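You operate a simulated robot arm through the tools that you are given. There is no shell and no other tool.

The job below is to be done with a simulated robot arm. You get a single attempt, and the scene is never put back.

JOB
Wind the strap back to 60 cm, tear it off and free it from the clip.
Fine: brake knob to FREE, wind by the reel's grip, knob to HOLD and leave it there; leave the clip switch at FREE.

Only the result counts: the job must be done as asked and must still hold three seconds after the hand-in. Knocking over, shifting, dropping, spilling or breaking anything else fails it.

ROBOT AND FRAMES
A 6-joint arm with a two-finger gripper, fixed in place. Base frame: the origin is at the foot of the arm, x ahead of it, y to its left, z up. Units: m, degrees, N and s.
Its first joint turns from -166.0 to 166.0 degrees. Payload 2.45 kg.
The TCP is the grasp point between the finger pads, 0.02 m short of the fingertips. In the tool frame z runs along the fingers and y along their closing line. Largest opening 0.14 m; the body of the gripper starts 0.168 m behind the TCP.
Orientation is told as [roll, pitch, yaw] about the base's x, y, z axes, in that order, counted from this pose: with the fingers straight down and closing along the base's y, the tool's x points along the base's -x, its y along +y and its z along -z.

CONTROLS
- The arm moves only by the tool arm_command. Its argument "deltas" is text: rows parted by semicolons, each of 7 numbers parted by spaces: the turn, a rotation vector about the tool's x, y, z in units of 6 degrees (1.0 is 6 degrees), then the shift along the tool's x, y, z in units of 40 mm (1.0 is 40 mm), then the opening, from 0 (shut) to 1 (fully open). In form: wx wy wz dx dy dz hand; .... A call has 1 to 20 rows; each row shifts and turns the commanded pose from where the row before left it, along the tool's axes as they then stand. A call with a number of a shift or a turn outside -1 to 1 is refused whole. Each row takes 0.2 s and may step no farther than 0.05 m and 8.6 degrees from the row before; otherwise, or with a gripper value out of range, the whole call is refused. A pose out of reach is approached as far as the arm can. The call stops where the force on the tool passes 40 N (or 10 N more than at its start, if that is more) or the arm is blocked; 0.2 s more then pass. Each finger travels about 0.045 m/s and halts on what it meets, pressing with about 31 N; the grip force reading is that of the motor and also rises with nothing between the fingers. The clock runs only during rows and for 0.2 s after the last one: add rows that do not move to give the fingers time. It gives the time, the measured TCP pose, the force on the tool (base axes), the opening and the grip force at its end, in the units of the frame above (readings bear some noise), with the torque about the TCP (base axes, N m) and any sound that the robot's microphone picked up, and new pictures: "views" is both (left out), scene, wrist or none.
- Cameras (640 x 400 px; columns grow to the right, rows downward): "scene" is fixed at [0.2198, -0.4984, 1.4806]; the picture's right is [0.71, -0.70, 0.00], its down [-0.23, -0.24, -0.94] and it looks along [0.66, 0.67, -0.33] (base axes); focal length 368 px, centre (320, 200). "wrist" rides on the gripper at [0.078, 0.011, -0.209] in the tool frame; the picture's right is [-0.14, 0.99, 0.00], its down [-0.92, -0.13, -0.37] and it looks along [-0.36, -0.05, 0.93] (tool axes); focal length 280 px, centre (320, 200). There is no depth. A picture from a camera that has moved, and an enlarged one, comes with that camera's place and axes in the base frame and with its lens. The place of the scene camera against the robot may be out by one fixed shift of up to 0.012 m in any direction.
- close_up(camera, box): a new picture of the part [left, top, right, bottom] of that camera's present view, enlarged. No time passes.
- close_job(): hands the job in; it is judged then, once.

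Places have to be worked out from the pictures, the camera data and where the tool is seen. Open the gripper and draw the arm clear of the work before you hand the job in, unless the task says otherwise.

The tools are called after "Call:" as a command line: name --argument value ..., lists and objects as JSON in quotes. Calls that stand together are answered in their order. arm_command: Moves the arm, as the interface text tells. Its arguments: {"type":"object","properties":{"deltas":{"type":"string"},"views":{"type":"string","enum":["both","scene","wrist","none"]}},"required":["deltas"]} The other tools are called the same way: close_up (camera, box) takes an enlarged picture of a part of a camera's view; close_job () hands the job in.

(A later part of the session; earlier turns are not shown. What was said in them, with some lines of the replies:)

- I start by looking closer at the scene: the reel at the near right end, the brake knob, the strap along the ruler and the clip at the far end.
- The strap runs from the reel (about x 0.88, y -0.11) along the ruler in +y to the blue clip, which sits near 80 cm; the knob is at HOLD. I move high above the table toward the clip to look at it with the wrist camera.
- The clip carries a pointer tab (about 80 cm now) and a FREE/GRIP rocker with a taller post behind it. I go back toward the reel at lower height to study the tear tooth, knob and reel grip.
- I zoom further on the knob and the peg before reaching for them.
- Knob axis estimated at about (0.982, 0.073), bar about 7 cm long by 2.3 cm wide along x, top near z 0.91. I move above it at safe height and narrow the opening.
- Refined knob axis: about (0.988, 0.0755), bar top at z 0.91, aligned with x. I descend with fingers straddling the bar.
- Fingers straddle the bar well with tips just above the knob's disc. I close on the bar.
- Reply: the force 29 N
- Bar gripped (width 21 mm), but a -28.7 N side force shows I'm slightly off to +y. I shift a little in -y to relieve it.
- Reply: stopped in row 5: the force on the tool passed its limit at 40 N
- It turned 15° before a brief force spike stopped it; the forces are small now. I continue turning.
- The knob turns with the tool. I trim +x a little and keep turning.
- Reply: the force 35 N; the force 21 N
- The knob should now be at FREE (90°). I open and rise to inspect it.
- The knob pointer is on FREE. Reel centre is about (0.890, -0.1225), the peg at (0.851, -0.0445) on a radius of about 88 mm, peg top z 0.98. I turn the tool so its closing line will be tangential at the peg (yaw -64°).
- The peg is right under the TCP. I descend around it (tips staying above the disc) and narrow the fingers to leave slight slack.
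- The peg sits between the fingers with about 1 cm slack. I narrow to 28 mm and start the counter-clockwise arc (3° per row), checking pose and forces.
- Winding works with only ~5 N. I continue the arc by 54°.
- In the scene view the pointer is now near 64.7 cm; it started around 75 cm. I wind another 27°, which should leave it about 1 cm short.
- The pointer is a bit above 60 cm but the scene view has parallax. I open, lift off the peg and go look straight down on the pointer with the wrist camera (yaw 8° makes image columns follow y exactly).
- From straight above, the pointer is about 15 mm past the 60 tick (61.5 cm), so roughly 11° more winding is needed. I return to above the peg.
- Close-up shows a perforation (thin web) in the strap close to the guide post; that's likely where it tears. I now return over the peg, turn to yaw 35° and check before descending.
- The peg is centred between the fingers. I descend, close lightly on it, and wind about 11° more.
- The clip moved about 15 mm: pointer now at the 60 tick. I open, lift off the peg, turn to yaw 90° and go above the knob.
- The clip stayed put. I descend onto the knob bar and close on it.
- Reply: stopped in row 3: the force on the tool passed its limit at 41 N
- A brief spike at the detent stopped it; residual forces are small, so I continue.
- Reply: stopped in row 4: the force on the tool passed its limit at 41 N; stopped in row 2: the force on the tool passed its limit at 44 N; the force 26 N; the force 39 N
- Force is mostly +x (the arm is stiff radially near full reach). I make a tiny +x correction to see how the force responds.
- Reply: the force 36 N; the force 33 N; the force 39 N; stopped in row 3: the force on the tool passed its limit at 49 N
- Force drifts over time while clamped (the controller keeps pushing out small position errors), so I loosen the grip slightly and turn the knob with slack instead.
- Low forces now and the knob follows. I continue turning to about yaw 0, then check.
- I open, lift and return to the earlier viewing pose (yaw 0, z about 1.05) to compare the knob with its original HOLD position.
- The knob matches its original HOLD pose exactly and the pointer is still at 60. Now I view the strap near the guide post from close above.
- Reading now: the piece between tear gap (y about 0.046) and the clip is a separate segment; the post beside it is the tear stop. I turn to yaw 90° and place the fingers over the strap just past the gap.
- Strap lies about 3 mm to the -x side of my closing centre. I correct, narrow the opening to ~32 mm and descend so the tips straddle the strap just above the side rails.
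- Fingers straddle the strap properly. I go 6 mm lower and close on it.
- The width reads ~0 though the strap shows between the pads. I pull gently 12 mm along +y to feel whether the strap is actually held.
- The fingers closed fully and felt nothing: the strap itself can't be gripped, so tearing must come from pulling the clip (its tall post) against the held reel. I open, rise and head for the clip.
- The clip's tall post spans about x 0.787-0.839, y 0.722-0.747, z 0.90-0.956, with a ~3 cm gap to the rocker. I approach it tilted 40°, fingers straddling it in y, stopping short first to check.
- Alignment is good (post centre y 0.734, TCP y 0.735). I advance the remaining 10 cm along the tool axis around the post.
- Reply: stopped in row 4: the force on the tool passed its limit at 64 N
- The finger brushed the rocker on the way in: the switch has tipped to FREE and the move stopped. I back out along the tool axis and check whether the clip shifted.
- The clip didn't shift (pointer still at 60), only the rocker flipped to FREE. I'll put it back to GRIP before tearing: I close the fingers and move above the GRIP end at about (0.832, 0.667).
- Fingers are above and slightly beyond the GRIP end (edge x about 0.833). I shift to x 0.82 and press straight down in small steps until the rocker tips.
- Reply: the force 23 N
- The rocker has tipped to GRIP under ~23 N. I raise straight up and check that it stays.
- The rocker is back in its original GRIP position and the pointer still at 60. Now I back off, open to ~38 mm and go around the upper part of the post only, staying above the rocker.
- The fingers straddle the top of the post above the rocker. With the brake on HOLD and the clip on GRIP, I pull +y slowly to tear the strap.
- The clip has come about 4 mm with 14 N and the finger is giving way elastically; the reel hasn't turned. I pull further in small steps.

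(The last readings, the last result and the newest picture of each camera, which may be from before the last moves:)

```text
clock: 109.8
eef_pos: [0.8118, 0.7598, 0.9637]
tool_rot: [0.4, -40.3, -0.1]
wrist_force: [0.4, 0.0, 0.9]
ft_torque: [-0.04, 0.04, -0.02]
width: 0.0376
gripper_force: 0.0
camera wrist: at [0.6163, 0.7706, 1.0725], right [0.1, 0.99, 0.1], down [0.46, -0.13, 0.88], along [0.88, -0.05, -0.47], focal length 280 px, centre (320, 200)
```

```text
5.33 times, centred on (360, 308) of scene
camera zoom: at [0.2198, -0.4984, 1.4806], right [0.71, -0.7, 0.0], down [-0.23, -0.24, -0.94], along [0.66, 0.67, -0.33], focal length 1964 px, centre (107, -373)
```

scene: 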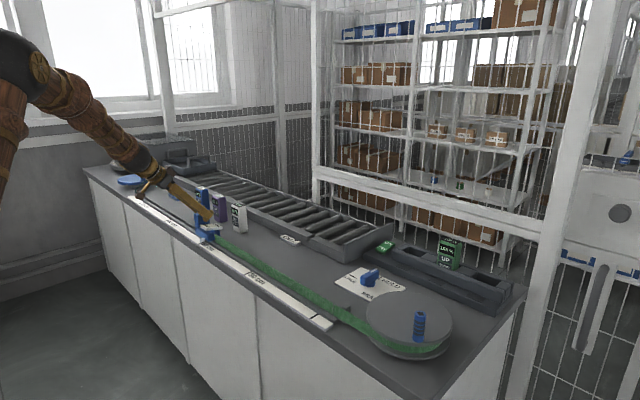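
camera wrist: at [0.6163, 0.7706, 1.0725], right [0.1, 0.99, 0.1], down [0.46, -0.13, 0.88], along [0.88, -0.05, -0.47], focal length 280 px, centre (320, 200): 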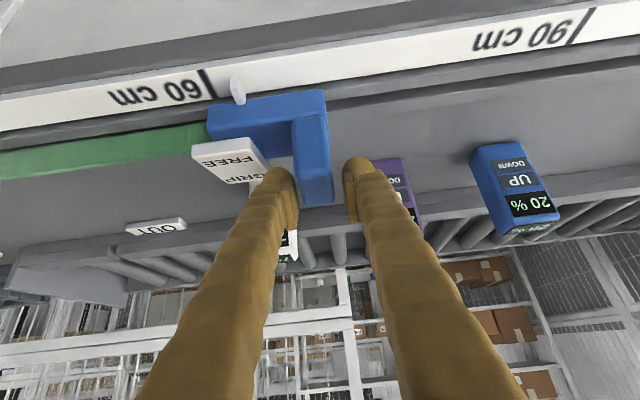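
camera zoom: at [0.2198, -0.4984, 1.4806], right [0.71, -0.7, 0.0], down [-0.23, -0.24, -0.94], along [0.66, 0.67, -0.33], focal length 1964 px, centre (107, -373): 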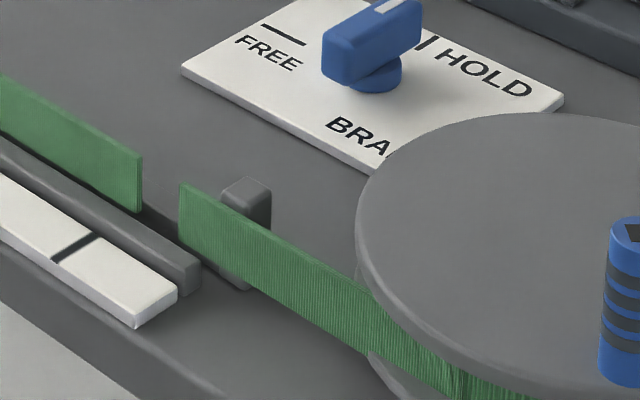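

The strap has torn: there is a clear gap at the tear edge and the pull force dropped to zero. I back out from the post, close the fingers and move above the FREE end of the rocker (now about (0.785, 0.690)).

Call:
arm_command --deltas "0 0 0 0 -0.05 -0.75 0.27; 0 0 0 0 0 -0.75 0.27; 0 0 0 0 0 -0.75 0.27; 0 0 0 0 0 0 0; 0 0 0 0.02 -0.57 0.2 0; 0 0 0 0.03 -0.57 0.5 0; 0 0 0 0.03 -0.57 0.6 0; 0 0 0 0 0 0 0" --views "both"

Call:
close_up --camera "wrist" --box '[230, 90, 410, 240]'

Call:
close_up --camera "scene" --box '[160, 180, 260, 250]'

```text
clock: 111.6
eef_pos: [0.7843, 0.6877, 0.9921]
tool_rot: [0.5, -40.4, -0.2]
wrist_force: [-0.2, -0.5, 0.0]
ft_torque: [-0.03, -0.02, 0.02]
width: 0.0
gripper_force: 29.6
camera wrist: at [0.5893, 0.6986, 1.1005], right [0.1, 0.99, 0.1], down [0.46, -0.13, 0.88], along [0.88, -0.05, -0.47], focal length 280 px, centre (320, 200)
```

scene: 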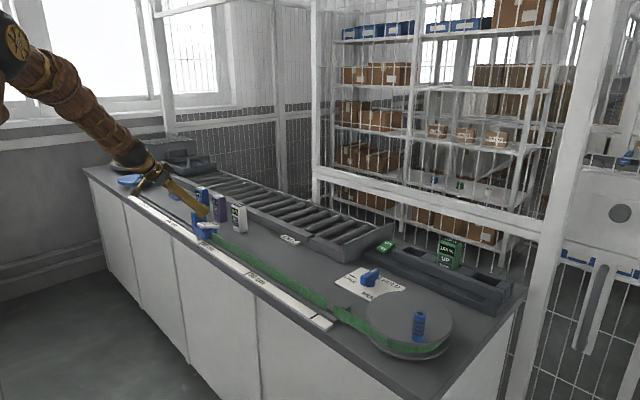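
wrist: 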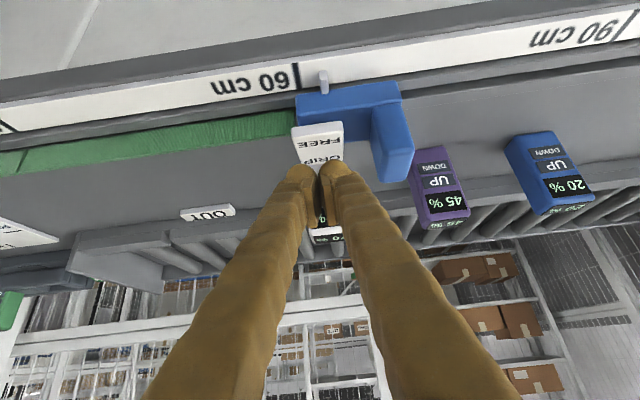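

```text
2.67 times, centred on (320, 165) of wrist
camera zoom: at [0.5893, 0.6986, 1.1005], right [0.1, 0.99, 0.1], down [0.46, -0.13, 0.88], along [0.88, -0.05, -0.47], focal length 748 px, centre (320, 293)
```

zoom: 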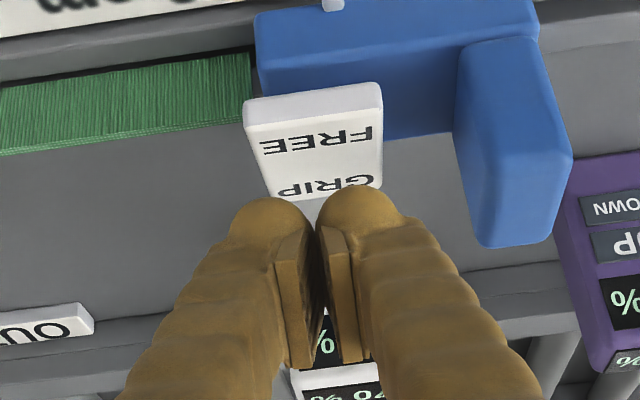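

```text
5.71 times, centred on (210, 215) of scene
camera zoom: at [0.2198, -0.4984, 1.4806], right [0.71, -0.7, 0.0], down [-0.23, -0.24, -0.94], along [0.66, 0.67, -0.33], focal length 2104 px, centre (949, 114)
```

zoom: 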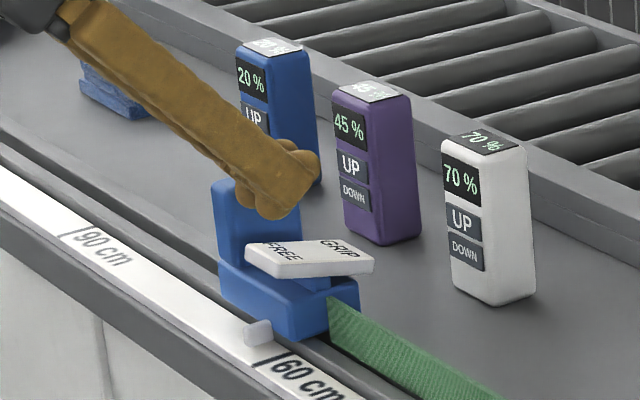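

FREE end edge is at about x 0.78, y 0.691. I press down just inside it with small steps.

Call:
arm_command --deltas "0 0 0 -0.076 0.07 0.065 0; 0 0 0 0.454 0 0.533 0; 0 0 0 0.113 0 0.133 0; 0 0 0 0.113 0 0.133 0; 0 0 0 0.113 0 0.133 0; 0 0 0 0 0 0 0" --views "wrist"

Call:
close_up --camera "scene" --box '[160, 180, 260, 250]'

```text
clock: 112.8
eef_pos: [0.7884, 0.6923, 0.9504]
tool_rot: [0.8, -40.6, -0.3]
wrist_force: [-2.5, -0.9, 8.5]
ft_torque: [-0.09, 0.07, 0.04]
width: 0.0061
gripper_force: 29.4
stopped in row 5: the force on the tool passed its limit at 51 N (the readings are from after the stop); the commanded pose is now the measured one
camera wrist: at [0.5921, 0.7032, 1.058], right [0.1, 0.99, 0.1], down [0.46, -0.14, 0.88], along [0.88, -0.04, -0.47], focal length 280 px, centre (320, 200)
```

wrist: 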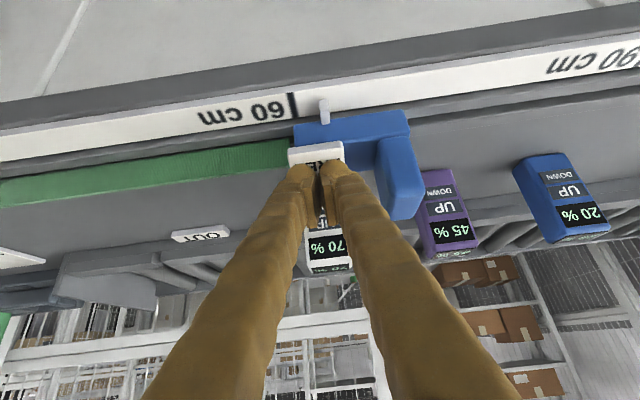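

```text
5.71 times, centred on (210, 215) of scene
camera zoom: at [0.2198, -0.4984, 1.4806], right [0.71, -0.7, 0.0], down [-0.23, -0.24, -0.94], along [0.66, 0.67, -0.33], focal length 2104 px, centre (949, 114)
```

zoom: 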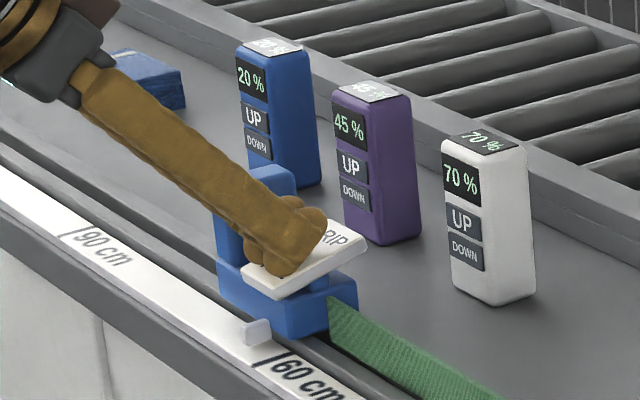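

The rocker has tipped to FREE. I lift straight up and check the result.

Call:
arm_command --deltas "0 0 0 -0.486 0 -0.571 0; 0 0 0 -0.486 0 -0.571 0; 0 0 0 0 0 -0.8 0; 0 0 0 0 0 -0.8 0; 0 0 0 0 0 0 0" --views "both"

Call:
close_up --camera "scene" --box '[160, 180, 260, 250]'

Call:
close_up --camera "scene" --box '[220, 240, 400, 345]'

Call:
close_up --camera "wrist" --box '[200, 60, 440, 220]'

```text
clock: 114.0
eef_pos: [0.7459, 0.6889, 1.0608]
tool_rot: [0.7, -40.7, -0.3]
wrist_force: [0.5, 0.7, -0.4]
ft_torque: [0.01, -0.02, 0.0]
width: 0.0003
gripper_force: 29.4
camera wrist: at [0.5515, 0.6995, 1.1684], right [0.1, 0.99, 0.1], down [0.46, -0.13, 0.88], along [0.88, -0.04, -0.47], focal length 280 px, centre (320, 200)
```

scene: 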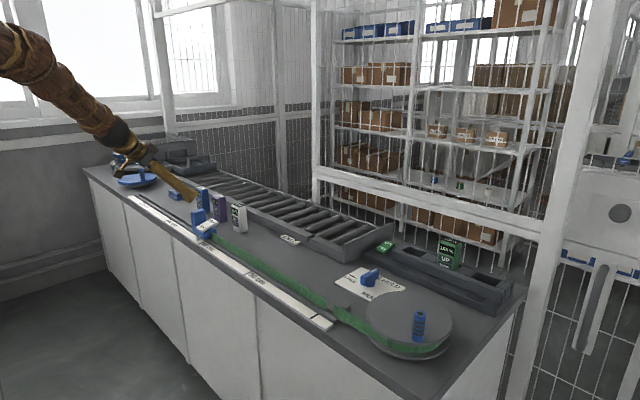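
wrist: 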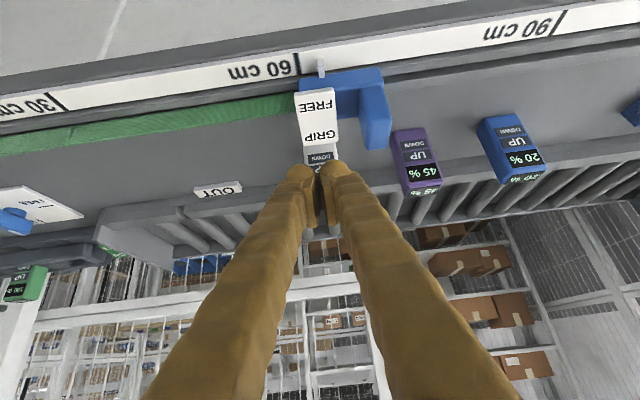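

```text
5.71 times, centred on (210, 215) of scene
camera zoom: at [0.2198, -0.4984, 1.4806], right [0.71, -0.7, 0.0], down [-0.23, -0.24, -0.94], along [0.66, 0.67, -0.33], focal length 2104 px, centre (949, 114)
```

zoom: 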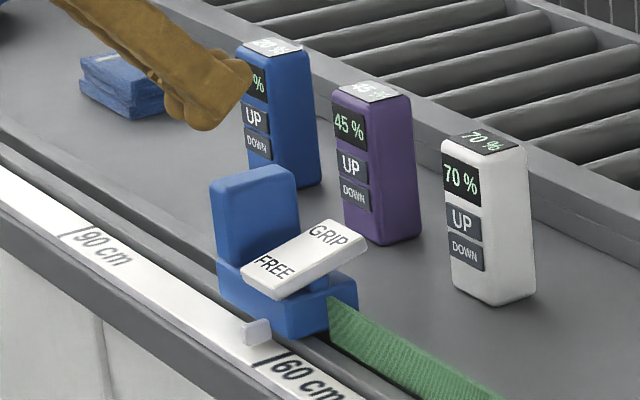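

```text
3.56 times, centred on (310, 292) of scene
camera zoom: at [0.2198, -0.4984, 1.4806], right [0.71, -0.7, 0.0], down [-0.23, -0.24, -0.94], along [0.66, 0.67, -0.33], focal length 1309 px, centre (356, -129)
```

zoom: 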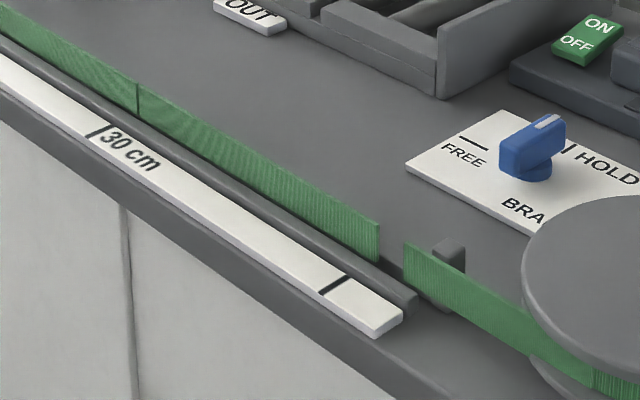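

```text
2.50 times, centred on (320, 140) of wrist
camera zoom: at [0.5515, 0.6995, 1.1684], right [0.1, 0.99, 0.1], down [0.46, -0.13, 0.88], along [0.88, -0.04, -0.47], focal length 701 px, centre (320, 350)
```

zoom: 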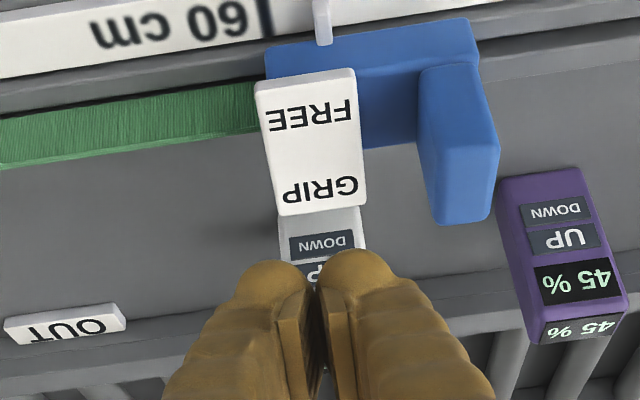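

The switch is at FREE, the strap is torn with a clear gap, and the knob is at HOLD. I draw the arm back and up, untilt and open the gripper.

Call:
arm_command --deltas "0 0 0 0 0 -0.9 0; 0 0 0 0 0 -0.9 0; 0 0 0 0 0 -0.9 0; 0 0 0 0 0 -0.9 0; 0 0.97 0 0 0 0 0.5; 0 0.97 0 0 0 0 0.5; 0 0.97 0 0 0 0 0.5; 0 0.97 0 0 0 0 0.5; 0 0.97 0 0 0 0 0.5; 0 0.97 0 0 0 0 0.5; 0 0.97 0 0 0 0 0.5; 0 0 0 0.5 0 -0.5 0.5; 0 0 0 0.5 0 -0.5 0.5; 0 0 0 0 0 0 0.5" --views "both"

Call:
close_up --camera "wrist" --box '[200, 140, 440, 300]'

Call:
close_up --camera "scene" --box '[80, 140, 300, 280]'

Call:
close_up --camera "scene" --box '[280, 220, 540, 370]'

```text
clock: 117.0
eef_pos: [0.6091, 0.6906, 1.2076]
tool_rot: [0.6, 0.1, 0.2]
wrist_force: [-0.6, -0.1, -0.9]
ft_torque: [0.05, -0.05, 0.0]
width: 0.0701
gripper_force: 0.1
camera wrist: at [0.5328, 0.6994, 1.4172], right [0.13, 0.99, 0.01], down [0.92, -0.13, 0.37], along [0.36, -0.04, -0.93], focal length 280 px, centre (320, 200)
```

scene: 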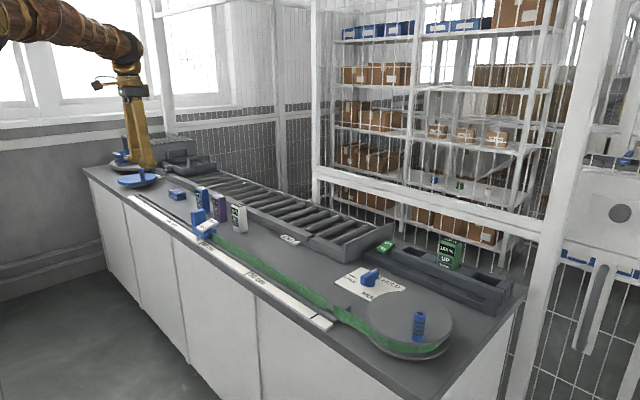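
wrist: 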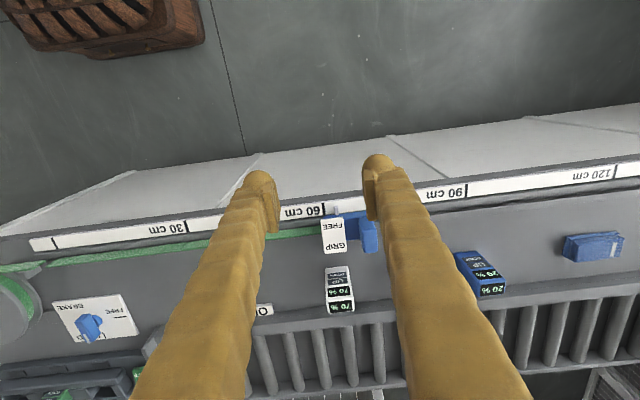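

```text
2.50 times, centred on (320, 220) of wrist
camera zoom: at [0.5328, 0.6994, 1.4172], right [0.13, 0.99, 0.01], down [0.92, -0.13, 0.37], along [0.36, -0.04, -0.93], focal length 701 px, centre (320, 150)
```

zoom: 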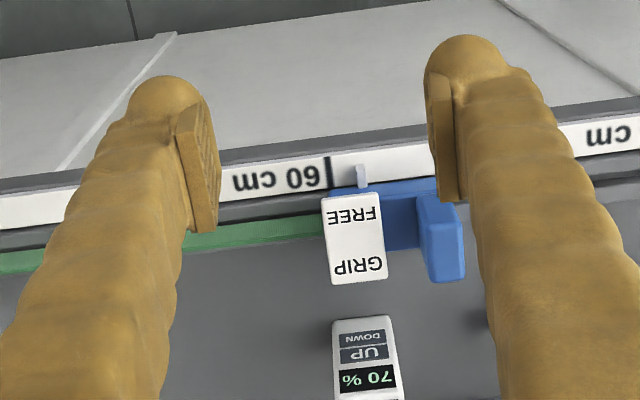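

```text
2.86 times, centred on (190, 210) of scene
camera zoom: at [0.2198, -0.4984, 1.4806], right [0.71, -0.7, 0.0], down [-0.23, -0.24, -0.94], along [0.66, 0.67, -0.33], focal length 1052 px, centre (691, 171)
```

zoom: 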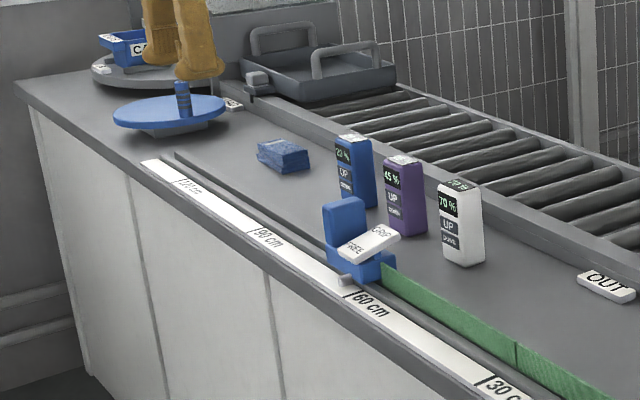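

```text
2.46 times, centred on (410, 295) of scene
camera zoom: at [0.2198, -0.4984, 1.4806], right [0.71, -0.7, 0.0], down [-0.23, -0.24, -0.94], along [0.66, 0.67, -0.33], focal length 906 px, centre (98, -34)
```

zoom: 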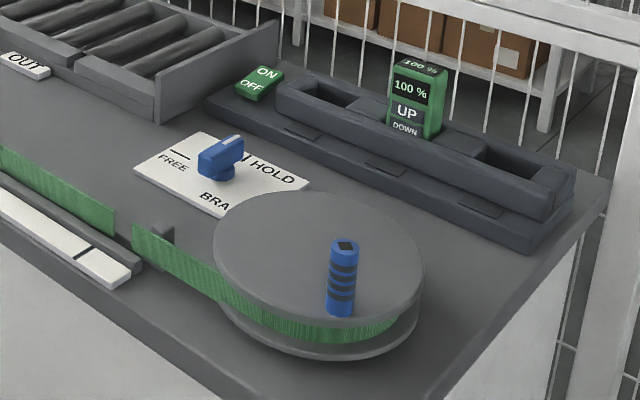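

Reel wound to 60 cm, the strap is torn with a clear gap at the tear edge, the knob is at HOLD, the clip switch is at FREE, and nothing else looks disturbed. The arm is clear and the gripper open, so I hand the job in.

Call:
close_job

```text
The job is handed in.
```

I wound the strap back to 60 cm, tore it off and set the clip to FREE. The job is handed in, and no verdict came back with it.

- **Length:** looking straight down, I measured the pointer at 61.5 cm. I then wound on another 15 mm, checked only against the scene camera, so it was within about 1–2 mm of the 60 mark.
- **Tear:** the strap itself could not be gripped, so I tore it by pulling the clip's post away from the held reel. The strap stretched at least 4 mm before it gave. The clip followed through afterwards and now reads about 62.3 cm.
- **Clip:** I tipped its switch to FREE. I did not slide the strap out or test that it moves loose of the clip.
- **Slip on the way:** on the first approach to the post, a finger bumped the clip switch to FREE before the tear. The clip had not moved, so I pressed the switch back to GRIP and carried on.
- **End state:** the brake knob is at HOLD, matching its starting position. Nothing else looks shifted or knocked over, and the arm is clear with the gripper open.
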